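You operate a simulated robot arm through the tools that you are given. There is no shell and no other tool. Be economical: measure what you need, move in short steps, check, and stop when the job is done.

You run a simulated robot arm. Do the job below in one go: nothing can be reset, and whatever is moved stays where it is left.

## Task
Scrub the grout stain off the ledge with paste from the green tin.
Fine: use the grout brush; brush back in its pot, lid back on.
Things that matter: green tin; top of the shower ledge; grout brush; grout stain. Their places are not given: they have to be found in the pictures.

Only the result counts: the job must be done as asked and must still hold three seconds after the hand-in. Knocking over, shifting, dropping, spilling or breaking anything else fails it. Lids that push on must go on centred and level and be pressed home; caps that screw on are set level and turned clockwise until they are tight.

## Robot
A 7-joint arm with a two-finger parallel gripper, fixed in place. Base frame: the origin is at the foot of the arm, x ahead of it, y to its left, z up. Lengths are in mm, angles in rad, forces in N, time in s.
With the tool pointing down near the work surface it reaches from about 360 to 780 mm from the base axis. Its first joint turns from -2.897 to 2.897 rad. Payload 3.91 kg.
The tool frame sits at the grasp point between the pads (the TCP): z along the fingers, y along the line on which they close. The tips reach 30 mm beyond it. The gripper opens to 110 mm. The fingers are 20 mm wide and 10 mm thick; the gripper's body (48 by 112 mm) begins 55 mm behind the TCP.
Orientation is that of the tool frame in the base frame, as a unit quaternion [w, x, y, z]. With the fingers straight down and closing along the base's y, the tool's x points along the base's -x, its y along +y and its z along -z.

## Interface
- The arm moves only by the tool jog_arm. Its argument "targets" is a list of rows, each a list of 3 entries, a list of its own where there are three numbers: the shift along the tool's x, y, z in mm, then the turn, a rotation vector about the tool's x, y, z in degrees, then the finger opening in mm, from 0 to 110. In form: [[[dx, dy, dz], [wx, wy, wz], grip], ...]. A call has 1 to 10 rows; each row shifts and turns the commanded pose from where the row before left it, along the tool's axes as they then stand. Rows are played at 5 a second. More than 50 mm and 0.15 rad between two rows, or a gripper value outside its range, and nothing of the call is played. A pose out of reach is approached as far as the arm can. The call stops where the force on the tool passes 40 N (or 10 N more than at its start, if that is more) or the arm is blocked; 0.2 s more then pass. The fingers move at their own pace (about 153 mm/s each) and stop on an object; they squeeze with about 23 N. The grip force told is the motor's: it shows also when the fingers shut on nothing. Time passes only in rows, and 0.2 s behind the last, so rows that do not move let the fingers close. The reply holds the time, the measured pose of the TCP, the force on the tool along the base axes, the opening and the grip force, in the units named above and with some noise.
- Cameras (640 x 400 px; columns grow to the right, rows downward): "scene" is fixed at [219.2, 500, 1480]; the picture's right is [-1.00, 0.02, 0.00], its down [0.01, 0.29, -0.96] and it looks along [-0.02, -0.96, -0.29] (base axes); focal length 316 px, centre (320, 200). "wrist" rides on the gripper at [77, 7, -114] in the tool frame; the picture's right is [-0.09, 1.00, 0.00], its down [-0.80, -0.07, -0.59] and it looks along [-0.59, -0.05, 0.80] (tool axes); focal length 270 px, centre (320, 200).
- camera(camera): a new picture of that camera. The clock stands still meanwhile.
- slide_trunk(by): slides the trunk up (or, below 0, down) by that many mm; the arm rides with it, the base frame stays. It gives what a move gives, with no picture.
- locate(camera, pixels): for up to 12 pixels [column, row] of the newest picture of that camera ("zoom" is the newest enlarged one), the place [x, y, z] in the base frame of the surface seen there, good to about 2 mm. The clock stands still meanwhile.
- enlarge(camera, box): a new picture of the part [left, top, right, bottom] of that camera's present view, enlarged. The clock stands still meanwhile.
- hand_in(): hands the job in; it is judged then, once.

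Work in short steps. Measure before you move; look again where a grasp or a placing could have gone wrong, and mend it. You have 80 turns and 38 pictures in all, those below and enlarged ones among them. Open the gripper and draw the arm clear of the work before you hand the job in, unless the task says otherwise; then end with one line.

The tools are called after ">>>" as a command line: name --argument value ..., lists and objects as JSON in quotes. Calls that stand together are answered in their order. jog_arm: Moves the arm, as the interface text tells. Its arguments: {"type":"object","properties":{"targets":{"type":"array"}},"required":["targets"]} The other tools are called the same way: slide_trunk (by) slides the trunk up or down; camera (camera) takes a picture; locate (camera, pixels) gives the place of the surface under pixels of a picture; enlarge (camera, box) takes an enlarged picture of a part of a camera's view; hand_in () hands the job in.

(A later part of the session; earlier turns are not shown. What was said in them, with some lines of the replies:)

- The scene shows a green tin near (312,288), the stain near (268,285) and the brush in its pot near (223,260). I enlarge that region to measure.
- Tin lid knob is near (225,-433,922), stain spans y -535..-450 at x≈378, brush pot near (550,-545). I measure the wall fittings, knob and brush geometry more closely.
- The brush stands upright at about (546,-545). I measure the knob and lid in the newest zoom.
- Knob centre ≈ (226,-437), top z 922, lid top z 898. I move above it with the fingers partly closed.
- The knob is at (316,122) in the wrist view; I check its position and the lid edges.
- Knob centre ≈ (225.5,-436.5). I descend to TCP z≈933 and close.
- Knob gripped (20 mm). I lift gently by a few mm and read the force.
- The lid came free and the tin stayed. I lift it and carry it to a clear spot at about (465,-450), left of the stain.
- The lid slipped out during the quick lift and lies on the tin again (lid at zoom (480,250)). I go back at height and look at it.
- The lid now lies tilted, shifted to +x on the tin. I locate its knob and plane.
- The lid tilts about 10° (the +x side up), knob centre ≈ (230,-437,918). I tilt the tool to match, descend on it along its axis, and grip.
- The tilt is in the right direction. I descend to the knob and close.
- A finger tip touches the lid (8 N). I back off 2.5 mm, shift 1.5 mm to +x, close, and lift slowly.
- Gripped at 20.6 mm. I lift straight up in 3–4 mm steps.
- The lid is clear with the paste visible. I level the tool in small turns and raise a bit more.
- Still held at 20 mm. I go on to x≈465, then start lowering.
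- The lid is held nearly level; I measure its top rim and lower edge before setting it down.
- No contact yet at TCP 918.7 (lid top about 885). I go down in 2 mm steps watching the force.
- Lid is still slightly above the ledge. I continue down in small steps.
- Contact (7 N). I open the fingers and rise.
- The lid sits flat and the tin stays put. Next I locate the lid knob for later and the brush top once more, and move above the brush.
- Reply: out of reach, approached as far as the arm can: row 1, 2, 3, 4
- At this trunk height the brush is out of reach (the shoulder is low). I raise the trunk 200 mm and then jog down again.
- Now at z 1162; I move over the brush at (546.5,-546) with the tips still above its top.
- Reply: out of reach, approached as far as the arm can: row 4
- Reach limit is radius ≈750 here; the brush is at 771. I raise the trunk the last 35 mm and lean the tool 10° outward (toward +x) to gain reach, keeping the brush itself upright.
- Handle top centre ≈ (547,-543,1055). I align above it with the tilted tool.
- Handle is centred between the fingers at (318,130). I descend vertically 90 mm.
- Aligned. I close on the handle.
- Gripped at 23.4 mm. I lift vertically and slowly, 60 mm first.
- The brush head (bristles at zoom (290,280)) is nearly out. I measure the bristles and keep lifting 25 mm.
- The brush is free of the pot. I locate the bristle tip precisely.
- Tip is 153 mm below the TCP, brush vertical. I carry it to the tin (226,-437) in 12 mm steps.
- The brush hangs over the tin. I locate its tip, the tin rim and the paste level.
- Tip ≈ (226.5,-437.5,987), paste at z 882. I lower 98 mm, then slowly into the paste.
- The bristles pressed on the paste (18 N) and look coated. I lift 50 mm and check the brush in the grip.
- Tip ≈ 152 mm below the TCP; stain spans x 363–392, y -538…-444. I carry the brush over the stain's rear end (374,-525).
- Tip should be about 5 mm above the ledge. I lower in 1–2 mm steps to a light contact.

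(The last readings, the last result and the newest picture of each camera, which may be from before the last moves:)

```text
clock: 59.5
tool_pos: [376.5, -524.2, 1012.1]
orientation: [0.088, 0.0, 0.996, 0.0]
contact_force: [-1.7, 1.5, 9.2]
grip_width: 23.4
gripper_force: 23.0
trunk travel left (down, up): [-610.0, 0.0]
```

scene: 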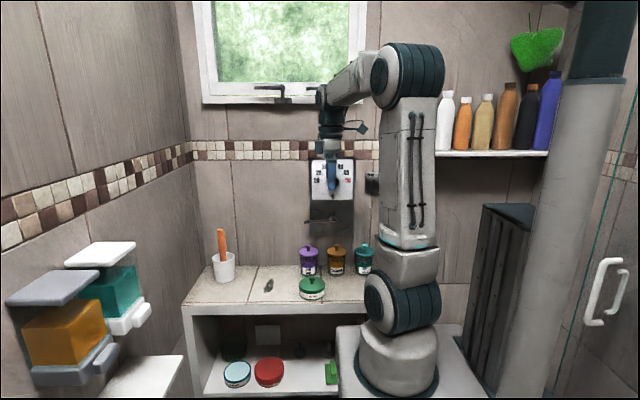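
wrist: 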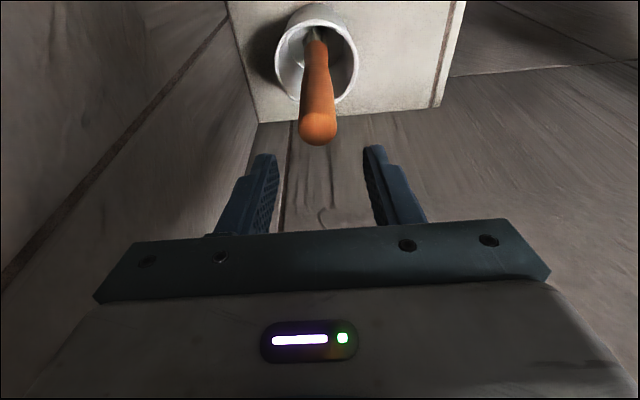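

Contact at 9 N. I stroke along the stain to y≈-446 and back.

>>> jog_arm --targets '[[[-1.2, 9.8, 0.2], [0, 0, 0], 10], [[-1.2, 9.8, 0.2], [0, 0, 0], 10], [[-1.2, 9.8, 0.2], [0, 0, 0], 10], [[-1.2, 9.8, 0.2], [0, 0, 0], 10], [[-1.2, 9.8, 0.2], [0, 0, 0], 10], [[-1.2, 9.8, 0.2], [0, 0, 0], 10], [[-1.2, 9.8, 0.2], [0, 0, 0], 10], [[-1.2, 9.8, 0.2], [0, 0, 0], 10], [[0, 0, 0], [0, 0, 0], 10]]'

>>> jog_arm --targets '[[[1.2, -9.8, -0.2], [0, 0, 0], 10], [[1.2, -9.8, -0.2], [0, 0, 0], 10], [[1.2, -9.8, -0.2], [0, 0, 0], 10], [[1.2, -9.8, -0.2], [0, 0, 0], 10], [[1.2, -9.8, -0.2], [0, 0, 0], 10], [[1.2, -9.8, -0.2], [0, 0, 0], 10], [[1.2, -9.8, -0.2], [0, 0, 0], 10], [[1.2, -9.8, -0.2], [0, 0, 0], 10], [[0, 0, 0], [0, 0, 0], 10]]'

>>> enlarge --camera "scene" --box '[220, 230, 320, 310]'

```text
clock: 61.5
tool_pos: [383.4, -445.9, 1011.8]
orientation: [0.088, 0.001, 0.996, -0.001]
contact_force: [-0.1, -6.0, 17.5]
grip_width: 23.4
gripper_force: 22.6
trunk travel left (down, up): [-610.0, 0.0]
```

```text
clock: 63.5
tool_pos: [375.3, -525.0, 1013.3]
orientation: [0.088, 0.0, 0.996, 0.0]
contact_force: [0.1, 0.3, -1.0]
grip_width: 23.2
gripper_force: 23.4
trunk travel left (down, up): [-610.0, 0.0]
```

```text
5.00 times, centred on (270, 270) of scene
```

zoom: 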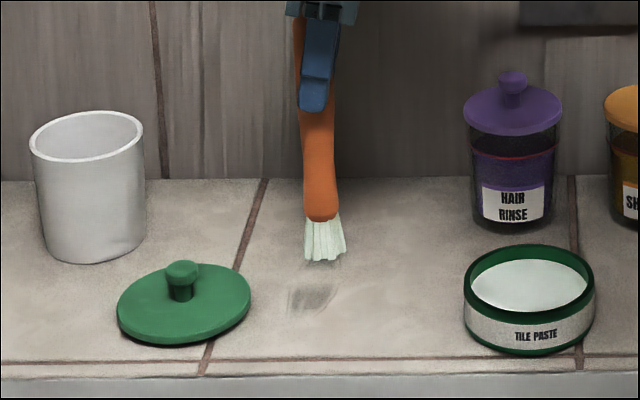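

The stain is fading; contact was lost on the return stroke (force ≈0). I lower 2.5 mm and stroke again both ways.

>>> jog_arm --targets '[[[0.35, 0, 2], [0, 0, 0], 10], [[0.1, 0, 0.5], [0, 0, 0], 10], [[-1.2, 9.8, 0.2], [0, 0, 0], 10], [[-1.2, 9.8, 0.2], [0, 0, 0], 10], [[-1.2, 9.8, 0.2], [0, 0, 0], 10], [[-1.2, 9.8, 0.2], [0, 0, 0], 10], [[-1.2, 9.8, 0.2], [0, 0, 0], 10], [[-1.2, 9.8, 0.2], [0, 0, 0], 10], [[-1.2, 9.8, 0.2], [0, 0, 0], 10], [[-1.2, 9.8, 0.2], [0, 0, 0], 10]]'

>>> jog_arm --targets '[[[1.2, -9.8, -0.2], [0, 0, 0], 10], [[1.2, -9.8, -0.2], [0, 0, 0], 10], [[1.2, -9.8, -0.2], [0, 0, 0], 10], [[1.2, -9.8, -0.2], [0, 0, 0], 10], [[1.2, -9.8, -0.2], [0, 0, 0], 10], [[1.2, -9.8, -0.2], [0, 0, 0], 10], [[1.2, -9.8, -0.2], [0, 0, 0], 10], [[1.2, -9.8, -0.2], [0, 0, 0], 10], [[0, 0, 0], [0, 0, 0], 10]]'

>>> enlarge --camera "scene" --box '[220, 230, 320, 310]'

```text
clock: 65.7
tool_pos: [384.1, -445.0, 1010.2]
orientation: [0.088, 0.0, 0.996, 0.001]
contact_force: [-0.4, -1.3, 9.2]
grip_width: 23.4
gripper_force: 23.0
trunk travel left (down, up): [-610.0, 0.0]
```

```text
clock: 67.7
tool_pos: [375.0, -524.5, 1010.0]
orientation: [0.087, 0.001, 0.996, 0.0]
contact_force: [0.4, 3.1, 8.3]
grip_width: 23.5
gripper_force: 23.0
trunk travel left (down, up): [-610.0, 0.0]
```

```text
5.00 times, centred on (270, 270) of scene
```

zoom: 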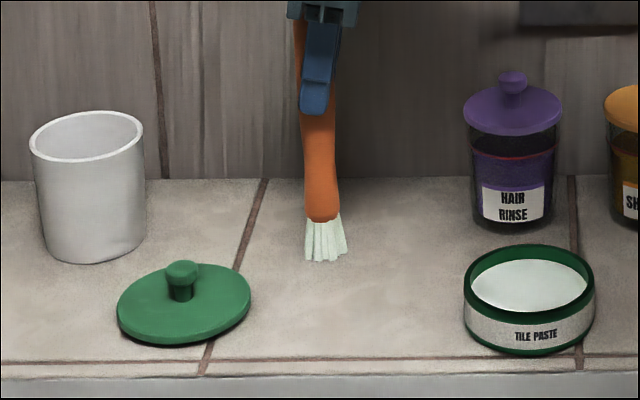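

The visible stain is gone. I scrub the rear end a little more to cover what lies under the brush, then lift and look.

>>> jog_arm --targets '[[[0, -7, 0], [0, 0, 0], 10], [[0, -6, 0], [0, 0, 0], 10], [[5, 0, -0.88], [0, 0, 0], 10], [[0, 8, 0], [0, 0, 0], 10], [[0, 8, 0], [0, 0, 0], 10], [[-9, 0, 1.6], [0, 0, 0], 10], [[0, -8, 0], [0, 0, 0], 10], [[0, -8, 0], [0, 0, 0], 10], [[4, 7, -0.7], [0, 0, 0], 10], [[0, 6, 0], [0, 0, 0], 10]]'

>>> jog_arm --targets '[[[-0.7, 0, -3.9], [0, 0, 0], 10], [[-1.4, 0, -7.9], [0, 0, 0], 10], [[-2.09, 0, -11.8], [0, 0, 0], 10], [[-2.09, 0, -11.8], [0, 0, 0], 10], [[-2.09, 0, -11.8], [0, 0, 0], 10], [[-2.09, 0, -11.8], [0, 0, 0], 10], [[-2.09, 0, -11.8], [0, 0, 0], 10], [[-2.09, 0, -11.8], [0, 0, 0], 10], [[-2.09, 0, -11.8], [0, 0, 0], 10], [[-2.09, 0, -11.8], [0, 0, 0], 10]]'

>>> enlarge --camera "scene" --box '[220, 220, 320, 310]'

```text
clock: 69.9
tool_pos: [373.9, -524.6, 1009.2]
orientation: [0.088, 0.001, 0.996, -0.002]
contact_force: [-0.9, -1.4, 6.3]
grip_width: 23.3
gripper_force: 22.9
trunk travel left (down, up): [-610.0, 0.0]
```

```text
clock: 72.1
tool_pos: [375.9, -524.3, 1117.8]
orientation: [0.086, 0.0, 0.996, -0.001]
contact_force: [0.1, -0.3, -0.7]
grip_width: 23.4
gripper_force: 23.2
trunk travel left (down, up): [-610.0, 0.0]
```

```text
4.44 times, centred on (270, 265) of scene
```

zoom: 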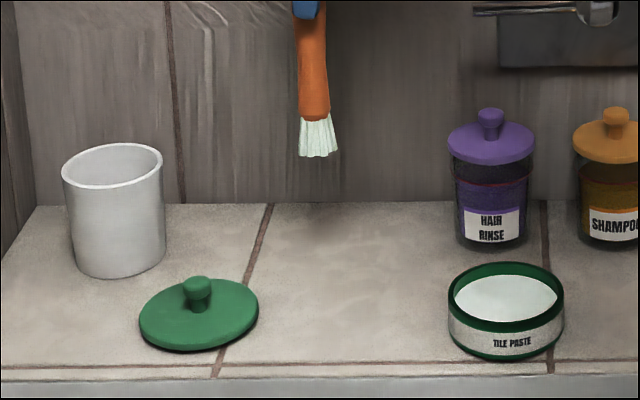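

The stain is gone. I measure the brush's attitude before returning it to the pot.

>>> locate --camera "zoom" --pixels '[[318, 154], [302, 154], [336, 151], [297, 60], [328, 60], [312, 60], [314, 110], [300, 110], [330, 110]]'

>>> jog_arm --targets '[[[-1.74, 0, -9.85], [0, 0, 0], 10], [[-2.09, 0, -11.8], [0, 0, 0], 10], [[0, 0, 0], [0, 0, 0], 10]]'

```text
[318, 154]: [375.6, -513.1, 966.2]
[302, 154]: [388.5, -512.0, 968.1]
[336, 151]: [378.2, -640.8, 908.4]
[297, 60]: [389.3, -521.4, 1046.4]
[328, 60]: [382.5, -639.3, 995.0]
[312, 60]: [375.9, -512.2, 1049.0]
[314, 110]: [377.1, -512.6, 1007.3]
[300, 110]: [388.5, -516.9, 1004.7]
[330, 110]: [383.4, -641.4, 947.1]
```

```text
clock: 72.9
tool_pos: [375.7, -524.9, 1139.5]
orientation: [0.087, 0.0, 0.996, 0.0]
contact_force: [-0.7, -0.2, -0.2]
grip_width: 23.2
gripper_force: 23.1
trunk travel left (down, up): [-610.0, 0.0]
```

Brush is still upright under the TCP, tip 152 mm below. I carry it over the pot at (546.5,-544.5).

>>> jog_arm --targets '[[[-11.22, -1.3, 1.98], [0, 0, 0], 10], [[-11.22, -1.3, 1.98], [0, 0, 0], 10], [[-11.22, -1.3, 1.98], [0, 0, 0], 10], [[-11.22, -1.3, 1.98], [0, 0, 0], 10], [[-11.22, -1.3, 1.98], [0, 0, 0], 10], [[-11.22, -1.3, 1.98], [0, 0, 0], 10], [[-11.22, -1.3, 1.98], [0, 0, 0], 10], [[-11.22, -1.3, 1.98], [0, 0, 0], 10]]'

>>> jog_arm --targets '[[[-11.22, -1.3, 1.98], [0, 0, 0], 10], [[-11.22, -1.3, 1.98], [0, 0, 0], 10], [[-11.22, -1.3, 1.98], [0, 0, 0], 10], [[-11.22, -1.3, 1.98], [0, 0, 0], 10], [[-11.22, -1.3, 1.98], [0, 0, 0], 10], [[-11.22, -1.3, 1.98], [0, 0, 0], 10], [[-11.22, -1.3, 1.98], [0, 0, 0], 10], [[0, 0, 0], [0, 0, 0], 10]]'

>>> enlarge --camera "scene" --box '[180, 200, 280, 300]'

```text
clock: 74.7
tool_pos: [466.7, -535.5, 1139.6]
orientation: [0.087, 0.0, 0.996, 0.0]
contact_force: [0.2, -0.7, -0.8]
grip_width: 23.3
gripper_force: 23.0
trunk travel left (down, up): [-610.0, 0.0]
```

```text
clock: 76.5
tool_pos: [547.6, -543.9, 1139.3]
orientation: [0.086, 0.0, 0.996, 0.0]
contact_force: [1.1, -0.3, -1.5]
grip_width: 23.3
gripper_force: 23.0
trunk travel left (down, up): [-610.0, 0.0]
```

```text
4.00 times, centred on (230, 250) of scene
```

zoom: 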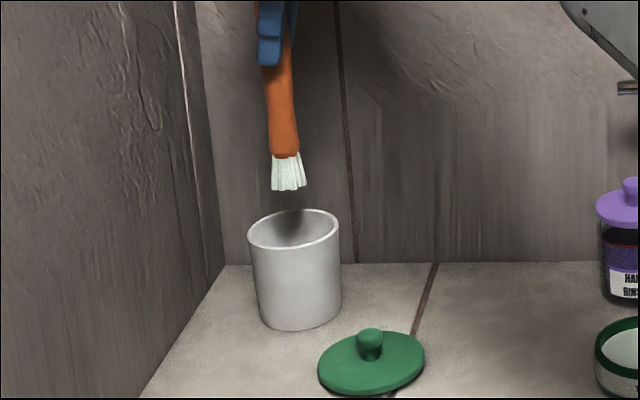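

The brush is aligned as when it left the pot. I lower it 108 mm, then slowly to the bottom.

>>> jog_arm --targets '[[[2.09, 0, 11.8], [0, 0, 0], 10], [[2.09, 0, 11.8], [0, 0, 0], 10], [[2.09, 0, 11.8], [0, 0, 0], 10], [[2.09, 0, 11.8], [0, 0, 0], 10], [[2.09, 0, 11.8], [0, 0, 0], 10], [[2.09, 0, 11.8], [0, 0, 0], 10], [[2.09, 0, 11.8], [0, 0, 0], 10], [[2.09, 0, 11.8], [0, 0, 0], 10], [[2.09, 0, 11.8], [0, 0, 0], 10], [[0, 0, 0], [0, 0, 0], 10]]'

>>> jog_arm --targets '[[[0.7, 0, 3.9], [0, 0, 0], 10], [[0.35, 0, 2], [0, 0, 0], 10], [[0.17, 0, 1], [0, 0, 0], 10], [[0, 0, 0], [0, 0, 0], 10]]'

```text
clock: 78.7
tool_pos: [545.0, -545.0, 1030.8]
orientation: [0.087, -0.001, 0.996, 0.0]
contact_force: [0.2, 0.2, -0.3]
grip_width: 23.4
gripper_force: 22.6
trunk travel left (down, up): [-610.0, 0.0]
```

```text
clock: 79.7
tool_pos: [545.4, -544.2, 1023.9]
orientation: [0.087, 0.0, 0.996, 0.0]
contact_force: [0.1, -0.1, -0.9]
grip_width: 23.0
gripper_force: 22.5
trunk travel left (down, up): [-610.0, 0.0]
```

No contact yet; I continue in 1 mm steps.

>>> jog_arm --targets '[[[0.17, 0, 1], [0, 0, 0], 10], [[0.17, 0, 1], [0, 0, 0], 10], [[0.17, 0, 1], [0, 0, 0], 10], [[0, 0, 0], [0, 0, 0], 10]]'

```text
clock: 80.7
tool_pos: [545.0, -543.0, 1022.6]
orientation: [0.087, 0.0, 0.996, 0.0]
contact_force: [-0.5, 0.3, -1.2]
grip_width: 23.3
gripper_force: 23.2
trunk travel left (down, up): [-610.0, 0.0]
```

Still no contact force; I continue 3 mm more.

>>> jog_arm --targets '[[[0.17, 0, 1], [0, 0, 0], 10], [[0.17, 0, 1], [0, 0, 0], 10], [[0.17, 0, 1], [0, 0, 0], 10], [[0, 0, 0], [0, 0, 0], 10]]'

```text
clock: 81.7
tool_pos: [546.1, -543.5, 1019.4]
orientation: [0.088, 0.0, 0.996, -0.001]
contact_force: [-0.5, 0.1, -1.0]
grip_width: 23.1
gripper_force: 22.5
trunk travel left (down, up): [-610.0, 0.0]
```

>>> jog_arm --targets '[[[0.17, 0, 1], [0, 0, 0], 10], [[0.17, 0, 1], [0, 0, 0], 10], [[0, 0, 0], [0, 0, 0], 10]]'

>>> enlarge --camera "scene" --box '[190, 190, 290, 290]'

```text
clock: 82.5
tool_pos: [545.5, -543.5, 1017.3]
orientation: [0.088, 0.0, 0.996, 0.0]
contact_force: [-1.1, -1.6, 9.1]
grip_width: 23.1
gripper_force: 23.0
trunk travel left (down, up): [-610.0, 0.0]
```

```text
4.00 times, centred on (240, 240) of scene
```

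zoom: 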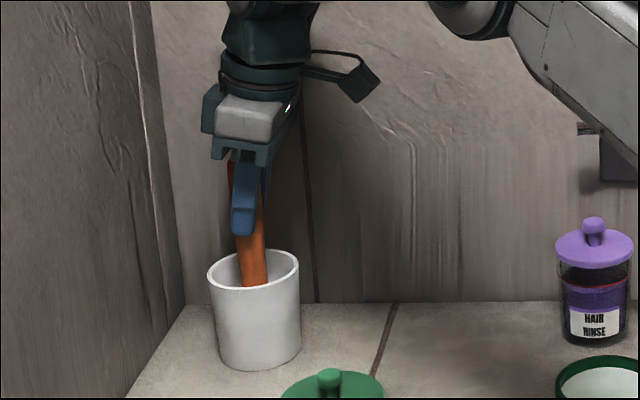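

The brush stands on the pot's floor (9 N). I open and rise straight up.

>>> jog_arm --targets '[[[-0.17, 0, -1], [0, 0, 0], 10], [[0, 0, 0], [0, 0, 0], 30], [[0, 0, 0], [0, 0, 0], 50], [[0, 0, 0], [0, 0, 0], 50], [[-1.74, 0, -9.85], [0, 0, 0], 50], [[-4.3, 0, -24.6], [0, 0, 0], 50], [[-5.2, 0, -29.5], [0, 0, 0], 50], [[-5.2, 0, -29.5], [0, 0, 0], 50], [[-2, 0, -10], [0, 0, 0], 50], [[0, 0, 0], [0, 0, 0], 50]]'

>>> enlarge --camera "scene" --box '[180, 200, 290, 300]'

```text
clock: 84.7
tool_pos: [546.1, -543.2, 1123.6]
orientation: [0.087, 0.0, 0.996, 0.001]
contact_force: [0.3, 0.1, -0.3]
grip_width: 50.1
gripper_force: 0.0
trunk travel left (down, up): [-610.0, 0.0]
```

```text
4.00 times, centred on (235, 250) of scene
```

zoom: 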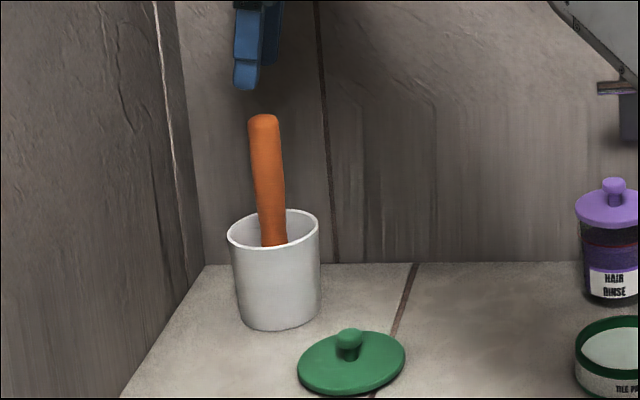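

Brush stands in its pot. I locate the lid knob again, and move toward it while levelling the tool.

>>> locate --camera "zoom" --pixels '[[350, 331], [337, 336], [362, 335], [350, 340], [299, 368], [405, 353], [350, 392], [350, 348], [345, 380]]'

>>> jog_arm --targets '[[[10, 10, -5], [0, 5, 0], 50], [[15, 15, -2], [0, 5, 0], 50], [[20, 25, 0], [0, 0, 0], 50], [[20, 25, 0], [0, 0, 0], 50], [[18, 20, 10], [0, 0, 0], 50], [[0, 0, 40], [0, 0, 0], 50], [[0, 0, 40], [0, 0, 0], 50], [[0, 0, 0], [0, 0, 0], 50]]'

```text
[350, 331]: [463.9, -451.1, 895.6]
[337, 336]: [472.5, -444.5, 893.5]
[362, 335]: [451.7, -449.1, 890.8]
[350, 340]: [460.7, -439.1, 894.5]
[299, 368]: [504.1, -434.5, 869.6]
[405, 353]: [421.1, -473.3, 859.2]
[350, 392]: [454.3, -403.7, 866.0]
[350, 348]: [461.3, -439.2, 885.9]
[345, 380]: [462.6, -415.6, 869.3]
```

```text
clock: 86.5
tool_pos: [460.5, -449.0, 1036.3]
orientation: [0.0, 0.0, 1.0, 0.0]
contact_force: [-0.6, -0.1, -0.2]
grip_width: 50.0
gripper_force: 0.1
trunk travel left (down, up): [-610.0, 0.0]
```

Knob centre ≈ (462.5,-449), top 895. I descend to TCP z≈906 and grip.

>>> jog_arm --targets '[[[-1.7, 0, 30], [0, 0, 0], 50], [[0, 0, 30], [0, 0, 0], 50], [[0, 0, 30], [0, 0, 0], 50], [[0, 0, 25], [0, 0, 0], 50], [[0, 0, 15], [0, 0, 0], 50], [[0, 0, 0], [0, 0, 0], 50], [[0, 0, 0], [0, 0, 0], 25], [[0, 0, 0], [0, 0, 0], 5], [[0, 0, 0], [0, 0, 0], 5], [[0, 0, 0], [0, 0, 0], 5]]'

```text
clock: 88.7
tool_pos: [462.5, -449.3, 908.5]
orientation: [0.0, 0.0, 1.0, 0.0]
contact_force: [-0.1, -1.0, 0.3]
grip_width: 20.2
gripper_force: 23.0
trunk travel left (down, up): [-610.0, 0.0]
```

Gripped at 20.2 mm. I lift slowly 70 mm.

>>> jog_arm --targets '[[[0, 0, -2], [0, 0, 0], 5], [[0, 0, -4], [0, 0, 0], 5], [[0, 0, -6], [0, 0, 0], 5], [[0, 0, -8], [0, 0, 0], 5], [[0, 0, -10], [0, 0, 0], 5], [[0, 0, -10], [0, 0, 0], 5], [[0, 0, -10], [0, 0, 0], 5], [[0, 0, -10], [0, 0, 0], 5], [[0, 0, -10], [0, 0, 0], 5], [[0, 0, 0], [0, 0, 0], 5]]'

>>> enlarge --camera "scene" --box '[190, 220, 290, 300]'

```text
clock: 90.9
tool_pos: [464.7, -448.0, 975.5]
orientation: [-0.001, 0.0, 1.0, 0.0]
contact_force: [0.0, -0.9, 0.3]
grip_width: 20.4
gripper_force: 23.4
trunk travel left (down, up): [-610.0, 0.0]
```

```text
5.00 times, centred on (240, 260) of scene
```

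zoom: 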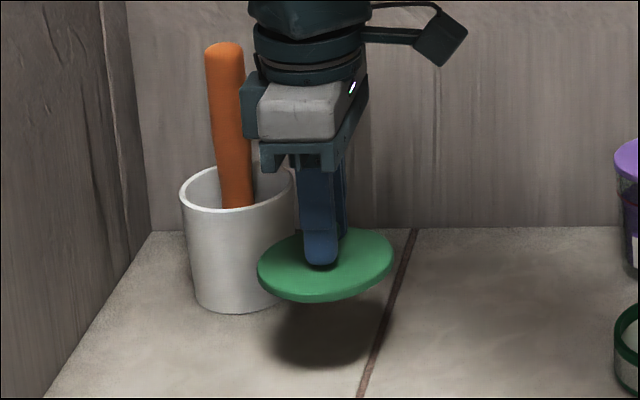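

Lid is held. I measure its rim, for tilt and offset to the TCP.

>>> locate --camera "zoom" --pixels '[[260, 266], [391, 251], [300, 285], [345, 282], [320, 288], [320, 240], [280, 243], [365, 240], [320, 294], [375, 275]]'

>>> jog_arm --targets '[[[6, 0.3, 0], [0, 0, 0], 5], [[12, 0.6, 0], [0, 0, 0], 5], [[12, 0.6, 0], [0, 0, 0], 5], [[12, 0.6, 0], [0, 0, 0], 5], [[12, 0.6, 0], [0, 0, 0], 5], [[12, 0.6, 0], [0, 0, 0], 5], [[12, 0.6, 0], [0, 0, 0], 5], [[12, 0.6, 0], [0, 0, 0], 5], [[12, 0.6, 0], [0, 0, 0], 5], [[12, 0.6, 0], [0, 0, 0], 5]]'

>>> jog_arm --targets '[[[12, 0.6, 0], [0, 0, 0], 5], [[12, 0.6, 0], [0, 0, 0], 5], [[12, 0.6, 0], [0, 0, 0], 5], [[12, 0.6, 0], [0, 0, 0], 5], [[12, 0.6, 0], [0, 0, 0], 5], [[12, 0.6, 0], [0, 0, 0], 5], [[12, 0.6, 0], [0, 0, 0], 5], [[12, 0.6, 0], [0, 0, 0], 5], [[12, 0.6, 0], [0, 0, 0], 5], [[0, 0, 0], [0, 0, 0], 5]]'

```text
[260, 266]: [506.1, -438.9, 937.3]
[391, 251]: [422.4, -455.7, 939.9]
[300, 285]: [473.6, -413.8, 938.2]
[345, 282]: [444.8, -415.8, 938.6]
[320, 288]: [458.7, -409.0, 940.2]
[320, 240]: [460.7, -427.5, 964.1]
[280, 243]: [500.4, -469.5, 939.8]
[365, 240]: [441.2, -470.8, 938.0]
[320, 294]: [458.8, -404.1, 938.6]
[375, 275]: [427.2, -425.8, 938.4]
```

```text
clock: 93.1
tool_pos: [349.0, -444.2, 975.7]
orientation: [0.0, 0.0, 1.0, 0.0]
contact_force: [-0.4, -0.4, -1.2]
grip_width: 20.1
gripper_force: 22.8
trunk travel left (down, up): [-610.0, 0.0]
```

```text
clock: 95.3
tool_pos: [240.7, -437.5, 976.3]
orientation: [0.0, 0.0, 1.0, 0.0]
contact_force: [0.0, 1.0, -0.8]
grip_width: 20.2
gripper_force: 23.3
trunk travel left (down, up): [-610.0, 0.0]
```

The lid is level and centred under the TCP. I finish the move over the tin at x≈226 and check alignment.

>>> jog_arm --targets '[[[8, 0.3, 4], [0, 0, 0], 5], [[6.7, 0.2, 4], [0, 0, 0], 5], [[0, 0, 8], [0, 0, 0], 5], [[0, 0, 0], [0, 0, 0], 5]]'

>>> enlarge --camera "scene" --box '[270, 250, 350, 310]'

```text
clock: 96.3
tool_pos: [227.6, -436.3, 959.1]
orientation: [0.0, 0.0, 1.0, 0.0]
contact_force: [0.3, -0.4, -0.7]
grip_width: 20.3
gripper_force: 22.7
trunk travel left (down, up): [-610.0, 0.0]
```

```text
6.67 times, centred on (310, 280) of scene
```

zoom: 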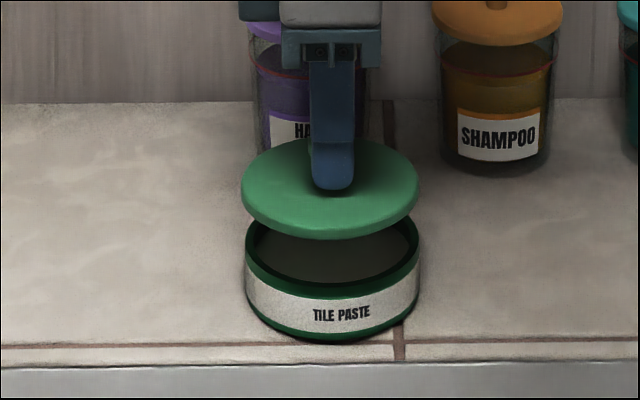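

>>> locate --camera "zoom" --pixels '[[243, 188], [418, 188], [330, 228], [246, 258], [419, 256], [332, 288], [332, 325], [246, 300], [418, 300], [300, 226], [360, 226], [332, 336]]'

```text
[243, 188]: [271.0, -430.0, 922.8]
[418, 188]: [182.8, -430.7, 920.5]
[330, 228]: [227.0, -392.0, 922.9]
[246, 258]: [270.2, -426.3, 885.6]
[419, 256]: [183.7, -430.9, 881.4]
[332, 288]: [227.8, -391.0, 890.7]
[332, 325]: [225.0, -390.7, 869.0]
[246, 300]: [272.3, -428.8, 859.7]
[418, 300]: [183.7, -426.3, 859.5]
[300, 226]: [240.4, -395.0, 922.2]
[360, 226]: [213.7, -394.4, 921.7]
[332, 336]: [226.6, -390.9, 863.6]
```

Lid and tin are aligned within about 1 mm. I lower slowly until it seats.

>>> jog_arm --targets '[[[0, 0.5, 5], [0, 0, 0], 5], [[0, 0, 5], [0, 0, 0], 5], [[0, 0, 4], [0, 0, 0], 5], [[0, 0, 3], [0, 0, 0], 5], [[0, 0, 2], [0, 0, 0], 5], [[0, 0, 2], [0, 0, 0], 5], [[0, 0, 2], [0, 0, 0], 5], [[0, 0, 0], [0, 0, 0], 5]]'

```text
clock: 98.1
tool_pos: [227.1, -437.1, 937.4]
orientation: [0.0, 0.001, 1.0, -0.001]
contact_force: [-0.3, 2.9, 9.0]
grip_width: 20.2
gripper_force: 23.1
trunk travel left (down, up): [-610.0, 0.0]
```

Contact at 937 (9 N). I press further in 1 mm steps.

>>> jog_arm --targets '[[[0, 0, 1], [0, 0, 0], 5], [[0, 0, 1], [0, 0, 0], 5], [[0, 0, 0], [0, 0, 0], 5]]'

>>> enlarge --camera "scene" --box '[270, 250, 350, 310]'

```text
clock: 98.9
tool_pos: [226.9, -435.8, 935.5]
orientation: [0.001, 0.0, 1.0, 0.0]
contact_force: [-0.7, 2.8, 17.4]
grip_width: 20.2
gripper_force: 23.0
trunk travel left (down, up): [-610.0, 0.0]
```

```text
6.67 times, centred on (310, 280) of scene
```

zoom: 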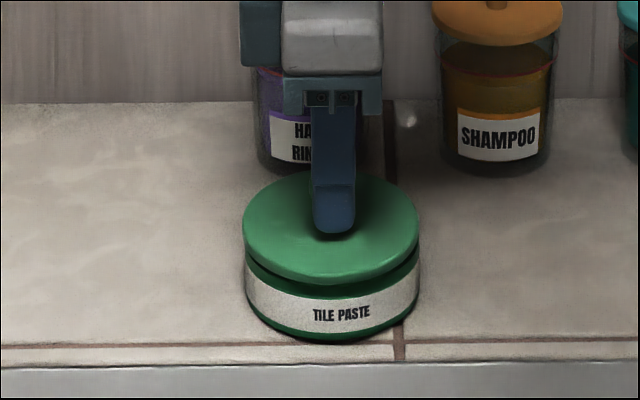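

Lid looks centred and on the tin. I measure its height around the rim.

>>> locate --camera "zoom" --pixels '[[244, 222], [418, 222], [330, 272], [290, 268], [375, 268], [270, 200], [390, 200], [300, 185], [370, 185], [400, 240], [260, 240]]'

```text
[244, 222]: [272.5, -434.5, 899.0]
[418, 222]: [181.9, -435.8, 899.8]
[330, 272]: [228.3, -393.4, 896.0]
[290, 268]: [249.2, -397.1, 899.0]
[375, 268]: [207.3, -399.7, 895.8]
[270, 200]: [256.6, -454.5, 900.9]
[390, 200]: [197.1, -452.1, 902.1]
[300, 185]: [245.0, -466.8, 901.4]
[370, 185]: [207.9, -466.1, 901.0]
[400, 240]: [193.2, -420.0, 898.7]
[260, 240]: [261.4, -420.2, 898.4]
```

The rear is about 3 mm high still. I release, close the fingers above the knob and press straight down on it.

>>> jog_arm --targets '[[[0, 0, 0], [0, 0, 0], 24], [[0, 0, 0], [0, 0, 0], 45], [[0, 0, 0], [0, 0, 0], 50], [[0, 0, -15], [0, 0, 0], 50], [[0, 0, -20], [0, 0, 0], 50], [[0, 0, 0], [0, 0, 0], 10], [[0, 0, 0], [0, 0, 0], 0], [[0, 0, 0], [0, 0, 0], 0], [[0, 0, 0], [0, 0, 0], 0]]'

>>> jog_arm --targets '[[[0, 0, 8], [0, 0, 0], 0], [[0, 0, 4], [0, 0, 0], 0], [[0, 0, 2], [0, 0, 0], 0], [[0, 0, 2], [0, 0, 0], 0], [[0, 0, 0], [0, 0, 0], 0]]'

```text
clock: 100.9
tool_pos: [226.9, -436.1, 968.7]
orientation: [0.001, 0.0, 1.0, -0.001]
contact_force: [0.1, 0.2, 0.7]
grip_width: 0.0
gripper_force: 23.3
trunk travel left (down, up): [-610.0, 0.0]
```

```text
clock: 102.1
tool_pos: [227.1, -437.6, 955.2]
orientation: [0.001, 0.0, 1.0, -0.004]
contact_force: [0.7, -2.5, 23.7]
grip_width: 0.2
gripper_force: 23.1
trunk travel left (down, up): [-610.0, 0.0]
```

Pressing with 24 N with the knob top at about 925; I press on in 1 mm steps.

>>> jog_arm --targets '[[[0, 0, 1], [0, 0, 0], 0], [[0, 0, 1], [0, 0, 0], 0], [[0, 0, 1], [0, 0, 0], 0], [[0, 0, 1], [0, 0, 0], 0], [[0, 0, 0], [0, 0, 0], 0]]'

```text
clock: 102.7
tool_pos: [225.6, -435.4, 955.6]
orientation: [0.004, 0.001, 1.0, -0.013]
contact_force: [-6.4, 6.4, 83.4]
grip_width: 0.0
gripper_force: 23.0
trunk travel left (down, up): [-610.0, 0.0]
stopped in row 2: the force on the tool passed its limit (the readings are from after the stop); the commanded pose is now the measured one
```

Peak 83 N, a solid stop. I lift clear and look at the lid.

>>> jog_arm --targets '[[[0, 0, -3], [0, 0, 0], 0], [[0, 0, -20], [0, 0, 0], 0], [[0, 0, -40], [0, 0, 0], 0], [[0, 0, -40], [0, 0, 0], 10], [[0, 0, 0], [0, 0, 0], 30]]'

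>>> enlarge --camera "scene" --box '[270, 250, 350, 310]'

```text
clock: 103.9
tool_pos: [224.7, -436.4, 1047.5]
orientation: [0.002, 0.0, 1.0, -0.001]
contact_force: [-0.3, 0.5, -0.3]
grip_width: 30.3
gripper_force: 0.1
trunk travel left (down, up): [-610.0, 0.0]
```

```text
6.67 times, centred on (310, 280) of scene
```

zoom: 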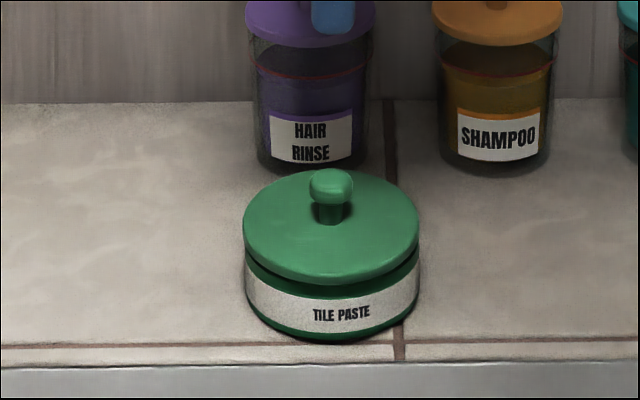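

>>> locate --camera "zoom" --pixels '[[331, 175], [331, 190], [244, 222], [418, 222], [330, 268], [290, 262], [375, 262], [270, 200], [390, 200], [295, 185], [370, 185], [331, 172]]'

```text
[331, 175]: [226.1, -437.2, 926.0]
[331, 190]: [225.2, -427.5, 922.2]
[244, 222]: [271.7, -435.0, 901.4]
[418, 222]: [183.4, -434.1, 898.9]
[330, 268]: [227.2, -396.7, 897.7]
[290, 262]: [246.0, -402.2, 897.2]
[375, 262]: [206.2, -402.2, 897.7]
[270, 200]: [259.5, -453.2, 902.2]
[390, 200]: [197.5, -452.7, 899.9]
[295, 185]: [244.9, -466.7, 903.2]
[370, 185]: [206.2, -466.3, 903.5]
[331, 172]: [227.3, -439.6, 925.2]
```

The lid is tilted (front 897, rear 903, knob top 926): it sits slightly too far back (-y), matching the +y reaction felt on lowering. I regrip the knob to lift it a few mm and shift it forward.

>>> jog_arm --targets '[[[-1, 0, 30], [0, 0, 0], 50], [[0, 0, 30], [0, 0, 0], 50], [[0, 0, 30], [0, 0, 0], 50], [[0, 0, 20.5], [0, 0, 0], 50], [[0, 0, 0], [0, 0, 0], 50], [[0, 0, 0], [0, 0, 0], 25], [[0, 0, 0], [0, 0, 0], 5], [[0, 0, 0], [0, 0, 0], 5], [[0, 0, 0], [0, 0, 0], 5]]'

```text
clock: 105.9
tool_pos: [229.1, -436.3, 937.3]
orientation: [0.001, 0.0, 1.0, -0.001]
contact_force: [-0.6, -0.9, -0.1]
grip_width: 20.3
gripper_force: 22.9
trunk travel left (down, up): [-610.0, 0.0]
```

Gripped. I lift 6 mm, shift +2 mm in y, and lower in 1 mm steps.

>>> jog_arm --targets '[[[0, 0, -2], [0, 0, 0], 5], [[0, 0, -2], [0, 0, 0], 5], [[0, 0, -3], [0, 0, 0], 5], [[0, 2, 0], [0, 0, 0], 5], [[0, 0, 2], [0, 0, 0], 5], [[0, 0, 2], [0, 0, 0], 5], [[0, 0, 1.5], [0, 0, 0], 5], [[0, 0, 1], [0, 0, 0], 5], [[0, 0, 0], [0, 0, 0], 5]]'

```text
clock: 107.9
tool_pos: [229.0, -435.7, 938.3]
orientation: [0.001, -0.001, 1.0, -0.002]
contact_force: [0.3, -0.4, -0.4]
grip_width: 20.5
gripper_force: 22.8
trunk travel left (down, up): [-610.0, 0.0]
```

No contact now at 938 where it touched before. I continue down.

>>> jog_arm --targets '[[[0, 0, 1], [0, 0, 0], 5], [[0, 0, 1], [0, 0, 0], 5], [[0, 0, 1], [0, 0, 0], 5], [[0, 0, 0], [0, 0, 0], 5]]'

```text
clock: 108.9
tool_pos: [228.3, -435.3, 936.7]
orientation: [0.001, 0.0, 1.0, -0.002]
contact_force: [-0.5, 0.4, 19.4]
grip_width: 20.1
gripper_force: 23.1
trunk travel left (down, up): [-610.0, 0.0]
```

19 N contact without side force at 936.7. I take one picture to judge the lid's level now.

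>>> enlarge --camera "scene" --box '[280, 255, 344, 305]'

```text
8.00 times, centred on (312, 280) of scene
```

zoom: 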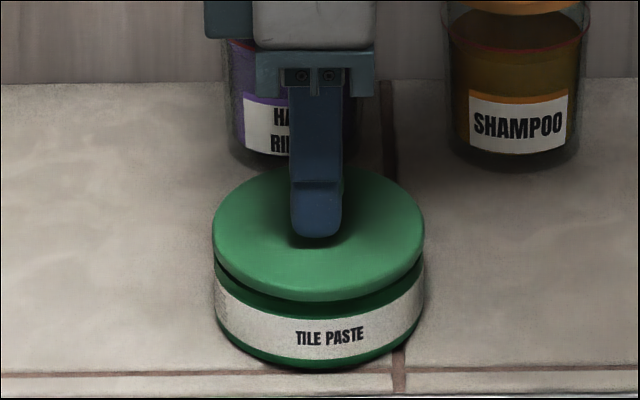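

>>> locate --camera "zoom" --pixels '[[216, 232], [421, 232], [318, 280], [270, 275], [370, 275], [235, 205], [405, 205], [275, 182], [360, 182], [318, 293], [318, 330], [318, 362]]'

```text
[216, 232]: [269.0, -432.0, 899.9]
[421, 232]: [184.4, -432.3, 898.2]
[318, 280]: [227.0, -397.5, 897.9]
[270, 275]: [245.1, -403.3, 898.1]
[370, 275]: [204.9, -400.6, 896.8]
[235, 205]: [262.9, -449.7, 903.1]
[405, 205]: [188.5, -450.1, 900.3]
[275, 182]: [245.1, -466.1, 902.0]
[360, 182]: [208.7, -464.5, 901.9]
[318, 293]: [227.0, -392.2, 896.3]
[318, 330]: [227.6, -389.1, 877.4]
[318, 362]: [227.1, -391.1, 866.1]
```

The rear remains about 4 mm high while the lid is centred on the body; it needs pressing home at the rear. I release, close the fingers and go to above the lid's rear (227,-467).

>>> jog_arm --targets '[[[0, 0, 0], [0, 0, 0], 24], [[0, 0, 0], [0, 0, 0], 50], [[0, 0, -20], [0, 0, 0], 50], [[0, 0, -20], [0, 0, 0], 30], [[0, -15, 0], [0, 0, 0], 5], [[0, -16, 0], [0, 0, 0], 0], [[0, 0, 20], [0, 0, 0], 0], [[0, 0, 14], [0, 0, 0], 0], [[0, 0, 0], [0, 0, 0], 0]]'

```text
clock: 110.9
tool_pos: [229.1, -466.5, 941.7]
orientation: [0.0, 0.0, 1.0, -0.003]
contact_force: [0.2, -0.3, 0.5]
grip_width: 0.0
gripper_force: 23.0
trunk travel left (down, up): [-610.0, 0.0]
```

Tips are about 9 mm above the lid's rear. I lower slowly and press.

>>> jog_arm --targets '[[[0, 0, 4], [0, 0, 0], 0], [[0, 0, 2], [0, 0, 0], 0], [[0, 0, 1], [0, 0, 0], 0], [[0, 0, 1], [0, 0, 0], 0], [[0, 0, 0], [0, 0, 0], 0]]'

```text
clock: 112.1
tool_pos: [228.6, -467.4, 933.5]
orientation: [0.002, 0.0, 1.0, -0.003]
contact_force: [-0.3, -0.1, 0.9]
grip_width: 0.0
gripper_force: 22.8
trunk travel left (down, up): [-610.0, 0.0]
```

>>> jog_arm --targets '[[[0, 0, 1], [0, 0, 0], 0], [[0, 0, 1], [0, 0, 0], 0], [[0, 0, 1], [0, 0, 0], 0], [[0, 0, 0], [0, 0, 0], 0]]'

```text
clock: 113.1
tool_pos: [228.4, -466.6, 932.9]
orientation: [0.001, -0.001, 1.0, -0.004]
contact_force: [1.0, -0.9, 27.5]
grip_width: 0.0
gripper_force: 23.2
trunk travel left (down, up): [-610.0, 0.0]
```

Rear top touched at about 902.5 with 27 N. I press harder.

>>> jog_arm --targets '[[[0, 0, 0.5], [0, 0, 0], 0], [[0, 0, 0.5], [0, 0, 0], 0], [[0, 0, 1], [0, 0, 0], 0], [[0, 0, 1], [0, 0, 0], 0], [[0, 0, 1], [0, 0, 0], 0], [[0, 0, 0], [0, 0, 0], 0]]'

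```text
clock: 113.7
tool_pos: [228.1, -467.0, 932.3]
orientation: [0.004, 0.0, 1.0, -0.015]
contact_force: [-4.3, 8.0, 82.7]
grip_width: 0.0
gripper_force: 22.6
trunk travel left (down, up): [-610.0, 0.0]
stopped in row 3: the force on the tool passed its limit (the readings are from after the stop); the commanded pose is now the measured one
```

The rear stops hard at 902, so the plug rests on the rear rim. Comparing tin front (now y≈-391, at the start -394.5) with the knob, the lid should sit at y≈-433.3, about 2–3 mm further forward. I go back over the knob and regrip.

>>> jog_arm --targets '[[[0, 0, -10], [0, 0, 0], 0], [[1, 0, -30], [0, 0, 0], 10], [[0, 15, 0], [0, 0, 0], 40], [[0, 16, 0], [0, 0, 0], 50], [[0, 0, 20], [0, 0, 0], 50], [[0, 0, 15.5], [0, 0, 0], 50], [[0, 0, 0], [0, 0, 0], 25], [[0, 0, 0], [0, 0, 0], 5], [[0, 0, 0], [0, 0, 0], 5], [[0, 0, 0], [0, 0, 0], 5]]'

```text
clock: 115.9
tool_pos: [227.0, -434.5, 928.4]
orientation: [0.001, -0.002, 1.0, -0.007]
contact_force: [-2.8, 20.6, 37.8]
grip_width: 20.2
gripper_force: 22.8
trunk travel left (down, up): [-610.0, 0.0]
```

The tips press on the lid (38 N) since the commanded height was lower. I lift slowly with the lid gripped by 9 mm and read the position.

>>> jog_arm --targets '[[[0, 0, -2], [0, 0, 0], 5], [[0, 0, -2], [0, 0, 0], 5], [[0, 0, -2], [0, 0, 0], 5], [[0, 0, -3], [0, 0, 0], 5], [[0, 0, -3], [0, 0, 0], 5], [[0, 0, 0], [0, 0, 0], 5], [[0, 0, 0], [0, 0, 0], 5]]'

>>> jog_arm --targets '[[[0, 0, 0], [0, 0, 0], 5]]'

>>> jog_arm --targets '[[[0, 0, 0], [0, 0, 0], 5]]'

```text
clock: 117.5
tool_pos: [227.3, -437.6, 937.7]
orientation: [0.002, 0.0, 1.0, -0.004]
contact_force: [0.1, 1.3, -0.3]
grip_width: 20.2
gripper_force: 23.2
trunk travel left (down, up): [-610.0, 0.0]
```

```text
clock: 117.9
tool_pos: [227.2, -437.7, 937.7]
orientation: [0.001, 0.0, 1.0, -0.004]
contact_force: [0.4, -0.3, -0.3]
grip_width: 20.0
gripper_force: 22.9
trunk travel left (down, up): [-610.0, 0.0]
```

```text
clock: 118.3
tool_pos: [227.4, -438.3, 937.5]
orientation: [0.001, 0.001, 1.0, -0.004]
contact_force: [0.4, 0.3, 0.0]
grip_width: 20.1
gripper_force: 23.1
trunk travel left (down, up): [-610.0, 0.0]
```

TCP is at (227.3,-437.7,937.6), tips touching the lid top, so seated should be TCP≈929. I correct the small tool tilt, shift +4.2 mm in y, and lower in steps.

>>> jog_arm --targets '[[[0, 0, 0], [-0.46, 0, 0], 5], [[0, 2.1, 0], [0, 0, 0], 5], [[0, 2.1, 0], [0, 0, 0], 5], [[0, 0, 2], [0, 0, 0], 5], [[0, 0, 1], [0, 0, 0], 5], [[0, 0, 0], [0, 0, 0], 5]]'

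>>> jog_arm --targets '[[[0, 0, 1], [0, 0, 0], 5], [[0, 0, 1], [0, 0, 0], 5], [[0, 0, 0], [0, 0, 0], 5]]'

```text
clock: 119.7
tool_pos: [228.1, -433.1, 935.0]
orientation: [0.002, -0.001, 1.0, 0.0]
contact_force: [0.1, -0.2, 0.5]
grip_width: 20.0
gripper_force: 22.8
trunk travel left (down, up): [-610.0, 0.0]
```

```text
clock: 120.5
tool_pos: [227.9, -432.7, 933.9]
orientation: [0.002, 0.0, 1.0, 0.0]
contact_force: [0.4, 0.5, -0.4]
grip_width: 20.3
gripper_force: 22.8
trunk travel left (down, up): [-610.0, 0.0]
```

No contact yet at 934; I continue lowering.

>>> jog_arm --targets '[[[0, 0, 1], [0, 0, 0], 5], [[0, 0, 1], [0, 0, 0], 5], [[0, 0, 0], [0, 0, 0], 5]]'

>>> jog_arm --targets '[[[0, 0, 1], [0, 0, 0], 5], [[0, 0, 1], [0, 0, 0], 5], [[0, 0, 0], [0, 0, 0], 5]]'

```text
clock: 121.3
tool_pos: [228.7, -433.1, 932.0]
orientation: [0.002, 0.001, 1.0, -0.003]
contact_force: [-0.1, -2.8, 22.3]
grip_width: 20.1
gripper_force: 22.5
trunk travel left (down, up): [-610.0, 0.0]
```

```text
clock: 122.0
tool_pos: [227.8, -433.6, 932.3]
orientation: [0.006, 0.0, 1.0, -0.012]
contact_force: [-5.9, 5.3, 88.8]
grip_width: 20.9
gripper_force: 22.9
trunk travel left (down, up): [-610.0, 0.0]
stopped in row 3: the force on the tool passed its limit (the readings are from after the stop); the commanded pose is now the measured one
```

Hard stop at 932. I release, rise, and use a picture to judge the seating.

>>> jog_arm --targets '[[[0, 0, -1], [0, 0, 0], 22], [[0, 0, 0], [0, 0, 0], 40], [[0, 0, 0], [0, 0, 0], 50], [[0, 0, -20], [0, 0, 0], 50], [[0, 0, -40], [0, 0, 0], 50], [[0, 0, -20], [0, 0, 0], 50], [[0, 0, 0], [0, 0, 0], 50]]'

>>> enlarge --camera "scene" --box '[290, 265, 338, 305]'

```text
clock: 123.6
tool_pos: [227.8, -433.6, 1000.1]
orientation: [0.002, 0.0, 1.0, -0.001]
contact_force: [-0.1, 0.0, 0.5]
grip_width: 50.1
gripper_force: 0.1
trunk travel left (down, up): [-610.0, 0.0]
```

```text
10.00 times, centred on (314, 285) of scene
5 turns are left
```

zoom: 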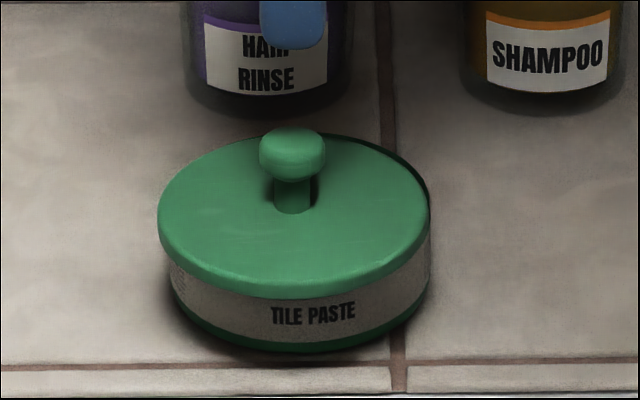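

The same crop as at the start shows the tin practically where it was, but the lid now overhangs to the front and +x: I over-corrected. I measure the lid, and take a wrist picture from above.

>>> locate --camera "zoom" --pixels '[[292, 132], [292, 150], [292, 172], [260, 152], [326, 152], [161, 215], [429, 215], [292, 285], [230, 150], [350, 150], [310, 345], [424, 180]]'

>>> camera --camera "wrist"

```text
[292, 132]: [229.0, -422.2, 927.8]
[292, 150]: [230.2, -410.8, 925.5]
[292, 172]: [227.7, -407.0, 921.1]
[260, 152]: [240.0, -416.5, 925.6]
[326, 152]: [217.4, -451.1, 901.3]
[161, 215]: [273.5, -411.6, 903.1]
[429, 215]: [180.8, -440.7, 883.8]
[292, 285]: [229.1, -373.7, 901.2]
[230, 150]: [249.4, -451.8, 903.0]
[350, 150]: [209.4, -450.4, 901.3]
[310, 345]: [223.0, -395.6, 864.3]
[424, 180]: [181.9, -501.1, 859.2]
```

```text
0 pictures are left
4 turns are left
```

wrist: 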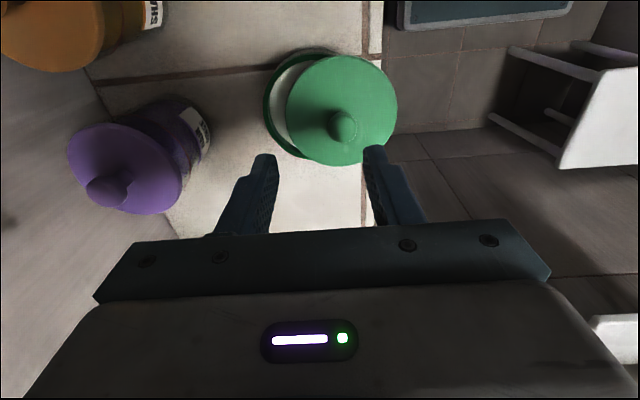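

The lid is flat on the rim at z 902 (plug on the rim), knob at about (229.5,-416), 20 mm too far forward. I measure the exposed tin rim in the wrist view, and regrip the knob and lift it.

>>> locate --camera "wrist" --pixels '[[265, 100], [266, 88], [275, 68], [290, 56], [305, 51], [268, 118], [276, 136], [286, 148], [343, 118], [343, 132], [287, 100], [396, 105]]'

>>> jog_arm --targets '[[[-1.7, 8.8, 0], [0, 0, 0], 50], [[0, 8.8, 10], [0, 0, 0], 50], [[0, 0, 20], [0, 0, 0], 50], [[0, 0, 20], [0, 0, 0], 50], [[0, 0, 13.5], [0, 0, 0], 50], [[0, 0, 0], [0, 0, 0], 50], [[0, 0, 0], [0, 0, 0], 30], [[0, 0, 0], [0, 0, 0], 5], [[0, 0, 0], [0, 0, 0], 5], [[0, 0, 0], [0, 0, 0], 5]]'

>>> jog_arm --targets '[[[0, 0, -2], [0, 0, 0], 5], [[0, 0, -3], [0, 0, 0], 5], [[0, 0, -4], [0, 0, 0], 5], [[0, 0, -3], [0, 0, 0], 5], [[0, 0, 0], [0, 0, 0], 5]]'

>>> jog_arm --targets '[[[0, 0, 0], [0, 0, 0], 5]]'

>>> jog_arm --targets '[[[0, 0, 0], [0, 0, 0], 5]]'

>>> jog_arm --targets '[[[0, 0, 0], [0, 0, 0], 5]]'

```text
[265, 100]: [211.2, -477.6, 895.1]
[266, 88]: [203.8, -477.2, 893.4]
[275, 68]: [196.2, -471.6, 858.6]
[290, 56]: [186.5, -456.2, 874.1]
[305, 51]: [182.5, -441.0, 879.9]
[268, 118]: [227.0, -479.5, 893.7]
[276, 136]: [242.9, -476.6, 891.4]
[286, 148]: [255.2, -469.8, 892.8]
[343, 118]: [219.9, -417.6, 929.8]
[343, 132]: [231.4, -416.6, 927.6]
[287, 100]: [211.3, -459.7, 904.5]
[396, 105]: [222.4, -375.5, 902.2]
```

```text
clock: 125.8
tool_pos: [230.1, -415.8, 938.8]
orientation: [0.003, 0.0, 1.0, -0.003]
contact_force: [-0.1, 0.3, -0.6]
grip_width: 20.4
gripper_force: 22.8
trunk travel left (down, up): [-610.0, 0.0]
```

```text
clock: 127.0
tool_pos: [230.8, -417.2, 951.2]
orientation: [0.003, 0.0, 1.0, -0.003]
contact_force: [-0.3, 0.1, 0.4]
grip_width: 20.2
gripper_force: 23.1
trunk travel left (down, up): [-610.0, 0.0]
```

```text
clock: 127.4
tool_pos: [231.2, -418.5, 951.1]
orientation: [0.003, 0.0, 1.0, -0.003]
contact_force: [-0.2, 0.8, 0.9]
grip_width: 20.2
gripper_force: 23.5
trunk travel left (down, up): [-610.0, 0.0]
```

```text
clock: 127.8
tool_pos: [230.8, -418.0, 951.7]
orientation: [0.002, 0.0, 1.0, -0.002]
contact_force: [-0.5, 0.0, 0.3]
grip_width: 20.0
gripper_force: 23.0
trunk travel left (down, up): [-610.0, 0.0]
```

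```text
clock: 128.2
tool_pos: [231.4, -417.2, 950.2]
orientation: [0.002, 0.0, 1.0, -0.003]
contact_force: [-0.5, 1.1, 0.5]
grip_width: 20.3
gripper_force: 22.9
trunk travel left (down, up): [-610.0, 0.0]
3 turns are left
```

Tin centre works out to ≈(226.2,-437.2) and lid centre ≈(229.7,-417.5), with the TCP at (230.9,-417.4,951); lid seated should be TCP≈935.5. I shift back by (-3.6,-19.7) and lower in small readable stages.

>>> jog_arm --targets '[[[0.6, -4, 0], [0, 0, 0], 5], [[0.8, -5, 0], [0, 0, 0], 5], [[1.1, -5.7, 0], [0, 0, 0], 5], [[1.1, -5, 0], [0, 0, 0], 5], [[0, 0, 4], [0, 0, 0], 5], [[0, 0, 4], [0, 0, 0], 5], [[0, 0, 2], [0, 0, 0], 5], [[0, 0, 0], [0, 0, 0], 5]]'

>>> jog_arm --targets '[[[0, 0, 1], [0, 0, 0], 5], [[0, 0, 1], [0, 0, 0], 5], [[0, 0, 0], [0, 0, 0], 5]]'

>>> jog_arm --targets '[[[0, 0, 1], [0, 0, 0], 5], [[0, 0, 0], [0, 0, 0], 5]]'

>>> jog_arm --targets '[[[0, 0, 1], [0, 0, 0], 5], [[0, 0, 0], [0, 0, 0], 5]]'

>>> jog_arm --targets '[[[0, 0, 0.7], [0, 0, 0], 5], [[0, 0, 0], [0, 0, 0], 5]]'

>>> jog_arm --targets '[[[0, 0, 0], [0, 0, 0], 5]]'

```text
clock: 130.0
tool_pos: [227.9, -435.4, 942.2]
orientation: [0.003, 0.0, 1.0, -0.002]
contact_force: [-0.2, 0.4, 0.0]
grip_width: 20.1
gripper_force: 23.1
trunk travel left (down, up): [-610.0, 0.0]
```

```text
clock: 130.8
tool_pos: [227.1, -435.9, 939.7]
orientation: [0.002, 0.0, 1.0, -0.002]
contact_force: [0.4, -0.2, -0.3]
grip_width: 20.3
gripper_force: 23.2
trunk travel left (down, up): [-610.0, 0.0]
```

```text
clock: 131.4
tool_pos: [227.1, -436.3, 938.9]
orientation: [0.003, 0.0, 1.0, -0.003]
contact_force: [-0.7, 0.2, 0.0]
grip_width: 20.1
gripper_force: 22.5
trunk travel left (down, up): [-610.0, 0.0]
```

```text
clock: 132.0
tool_pos: [227.4, -437.8, 938.6]
orientation: [0.003, 0.0, 1.0, -0.003]
contact_force: [-1.6, 0.2, 8.4]
grip_width: 20.2
gripper_force: 22.6
trunk travel left (down, up): [-610.0, 0.0]
```

```text
clock: 132.6
tool_pos: [228.3, -436.2, 938.2]
orientation: [0.003, 0.0, 1.0, -0.004]
contact_force: [1.8, -3.3, 14.2]
grip_width: 20.6
gripper_force: 22.5
trunk travel left (down, up): [-610.0, 0.0]
```

```text
clock: 133.0
tool_pos: [227.9, -436.8, 938.4]
orientation: [0.002, 0.0, 1.0, -0.004]
contact_force: [2.0, -3.9, 14.2]
grip_width: 20.3
gripper_force: 23.1
trunk travel left (down, up): [-610.0, 0.0]
2 turns are left
```

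Contact at 938.4 with the lid's plug still on the rim; the reaction (+2 x, -4 y) says it must go slightly to -y/+x. I do a light-preload search in that direction with gentle presses so it drops in, then press it home, release, press on the knob, and withdraw.

>>> jog_arm --targets '[[[0, 0, -0.9], [0, 0, 0], 5], [[-0.4, -0.8, 0], [0, 0, 0], 5], [[0, 0, 2.2], [0, 0, 0], 5], [[0, 0, -2.2], [0, 0, 0], 5], [[-0.3, -0.8, 0], [0, 0, 0], 5], [[0, 0, 2.2], [0, 0, 0], 5], [[0, 0, 0], [0, 0, 0], 5]]'

>>> jog_arm --targets '[[[0, 0, -2.2], [0, 0, 0], 5], [[0, -0.8, 0], [0, 0, 0], 5], [[0, 0, 2.2], [0, 0, 0], 5], [[0, 0, -2.2], [0, 0, 0], 5], [[0.7, 0, 0], [0, 0, 0], 5], [[0, 0, 2.2], [0, 0, 0], 5], [[0, 0, 0], [0, 0, 0], 5]]'

>>> jog_arm --targets '[[[0, 0, -2.2], [0, 0, 0], 5], [[0.6, 0.8, 0], [0, 0, 0], 5], [[0, 0, 2.2], [0, 0, 0], 5], [[0, 0, -2.2], [0, 0, 0], 5], [[-1.6, 0.4, 0], [0, 0, 0], 5], [[0, 0, 2.2], [0, 0, 0], 5], [[0, 0, -2.2], [0, 0, 0], 5], [[0.6, 0, 0], [0, 0, 0], 5], [[0, 0, 2.2], [0, 0, 0], 5], [[0, 0, 0], [0, 0, 0], 5]]'

>>> jog_arm --targets '[[[0, 0, 0.5], [0, 0, 0], 5], [[0, 0, 0.5], [0, 0, 0], 5], [[0, 0, 0], [0, 0, 0], 5]]'

>>> jog_arm --targets '[[[0, 0, 0], [0, 0, 0], 24], [[0, 0, 0], [0, 0, 0], 45], [[0, 0, 0], [0, 0, 0], 50], [[0, 0, -15], [0, 0, 0], 50], [[0, 0, -20], [0, 0, 0], 50], [[0, 0, 0], [0, 0, 0], 10], [[0, 0, 0], [0, 0, 0], 0], [[0, 0, 0], [0, 0, 0], 0]]'

>>> jog_arm --targets '[[[0, 0, 8], [0, 0, 0], 0], [[0, 0, 4], [0, 0, 0], 0], [[0, 0, 2], [0, 0, 0], 0], [[0, 0, 1], [0, 0, 0], 0], [[0, 0, 1], [0, 0, 0], 0], [[0, 0, 1], [0, 0, 0], 0], [[0, 0, 1], [0, 0, 0], 0], [[0, 0, 1], [0, 0, 0], 0], [[0, 0, 1], [0, 0, 0], 0], [[0, 0, 0], [0, 0, 0], 0]]'

>>> jog_arm --targets '[[[0, 0, -5], [0, 0, 0], 0], [[0, 0, -30], [0, 0, 0], 0], [[0, 0, -40], [0, 0, 0], 20], [[0, 0, -40], [0, 0, 0], 50], [[0, 0, -40], [0, 0, 0], 50], [[0, 0, 0], [0, 0, 0], 50]]'

```text
clock: 134.6
tool_pos: [228.0, -437.2, 936.3]
orientation: [0.002, 0.001, 1.0, -0.003]
contact_force: [-3.1, 4.4, 19.5]
grip_width: 20.2
gripper_force: 23.1
trunk travel left (down, up): [-610.0, 0.0]
```

```text
clock: 136.2
tool_pos: [227.6, -439.2, 936.5]
orientation: [0.003, 0.0, 1.0, -0.005]
contact_force: [-0.1, 1.3, 16.2]
grip_width: 20.0
gripper_force: 23.6
trunk travel left (down, up): [-610.0, 0.0]
```

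```text
clock: 138.4
tool_pos: [227.1, -437.4, 935.4]
orientation: [0.002, 0.0, 1.0, -0.004]
contact_force: [0.3, 2.0, 10.5]
grip_width: 20.3
gripper_force: 23.3
trunk travel left (down, up): [-610.0, 0.0]
```

```text
clock: 139.2
tool_pos: [226.5, -438.1, 935.2]
orientation: [0.004, -0.001, 1.0, -0.003]
contact_force: [1.0, 2.9, 22.7]
grip_width: 20.1
gripper_force: 23.1
trunk travel left (down, up): [-610.0, 0.0]
```

```text
clock: 141.0
tool_pos: [227.2, -436.4, 970.1]
orientation: [0.003, 0.001, 1.0, -0.003]
contact_force: [-0.1, -0.5, -0.2]
grip_width: 0.2
gripper_force: 23.4
trunk travel left (down, up): [-610.0, 0.0]
```

```text
clock: 142.8
tool_pos: [227.8, -436.8, 953.5]
orientation: [0.007, -0.001, 1.0, -0.013]
contact_force: [-3.4, 11.2, 78.3]
grip_width: 0.0
gripper_force: 23.4
trunk travel left (down, up): [-610.0, 0.0]
stopped in row 8: the force on the tool passed its limit (the readings are from after the stop); the commanded pose is now the measured one
```

```text
clock: 144.2
tool_pos: [228.0, -437.6, 1096.9]
orientation: [0.003, 0.0, 1.0, -0.005]
contact_force: [-1.3, -0.2, 0.7]
grip_width: 50.3
gripper_force: 0.0
trunk travel left (down, up): [-610.0, 0.0]
1 turns are left
```

The lid dropped about 3 mm during the search, to TCP 935.2. On the final press the knob stopped hard at about 923, close to its original 922. The arm is clear and the gripper is open, so I hand in.

>>> hand_in

```text
The job is handed in.
```

The grout stain is scrubbed off the ledge with paste from the green tin, and the brush is back in its pot. The tin's lid is back on and pressed down. I had no pictures left to check the lid, so that rests on its height: the knob stopped at about 923 mm, against about 922 mm at the start. The lid slipped and sat crooked a few times before it went home, and the tin shifted a few millimetres along the way.
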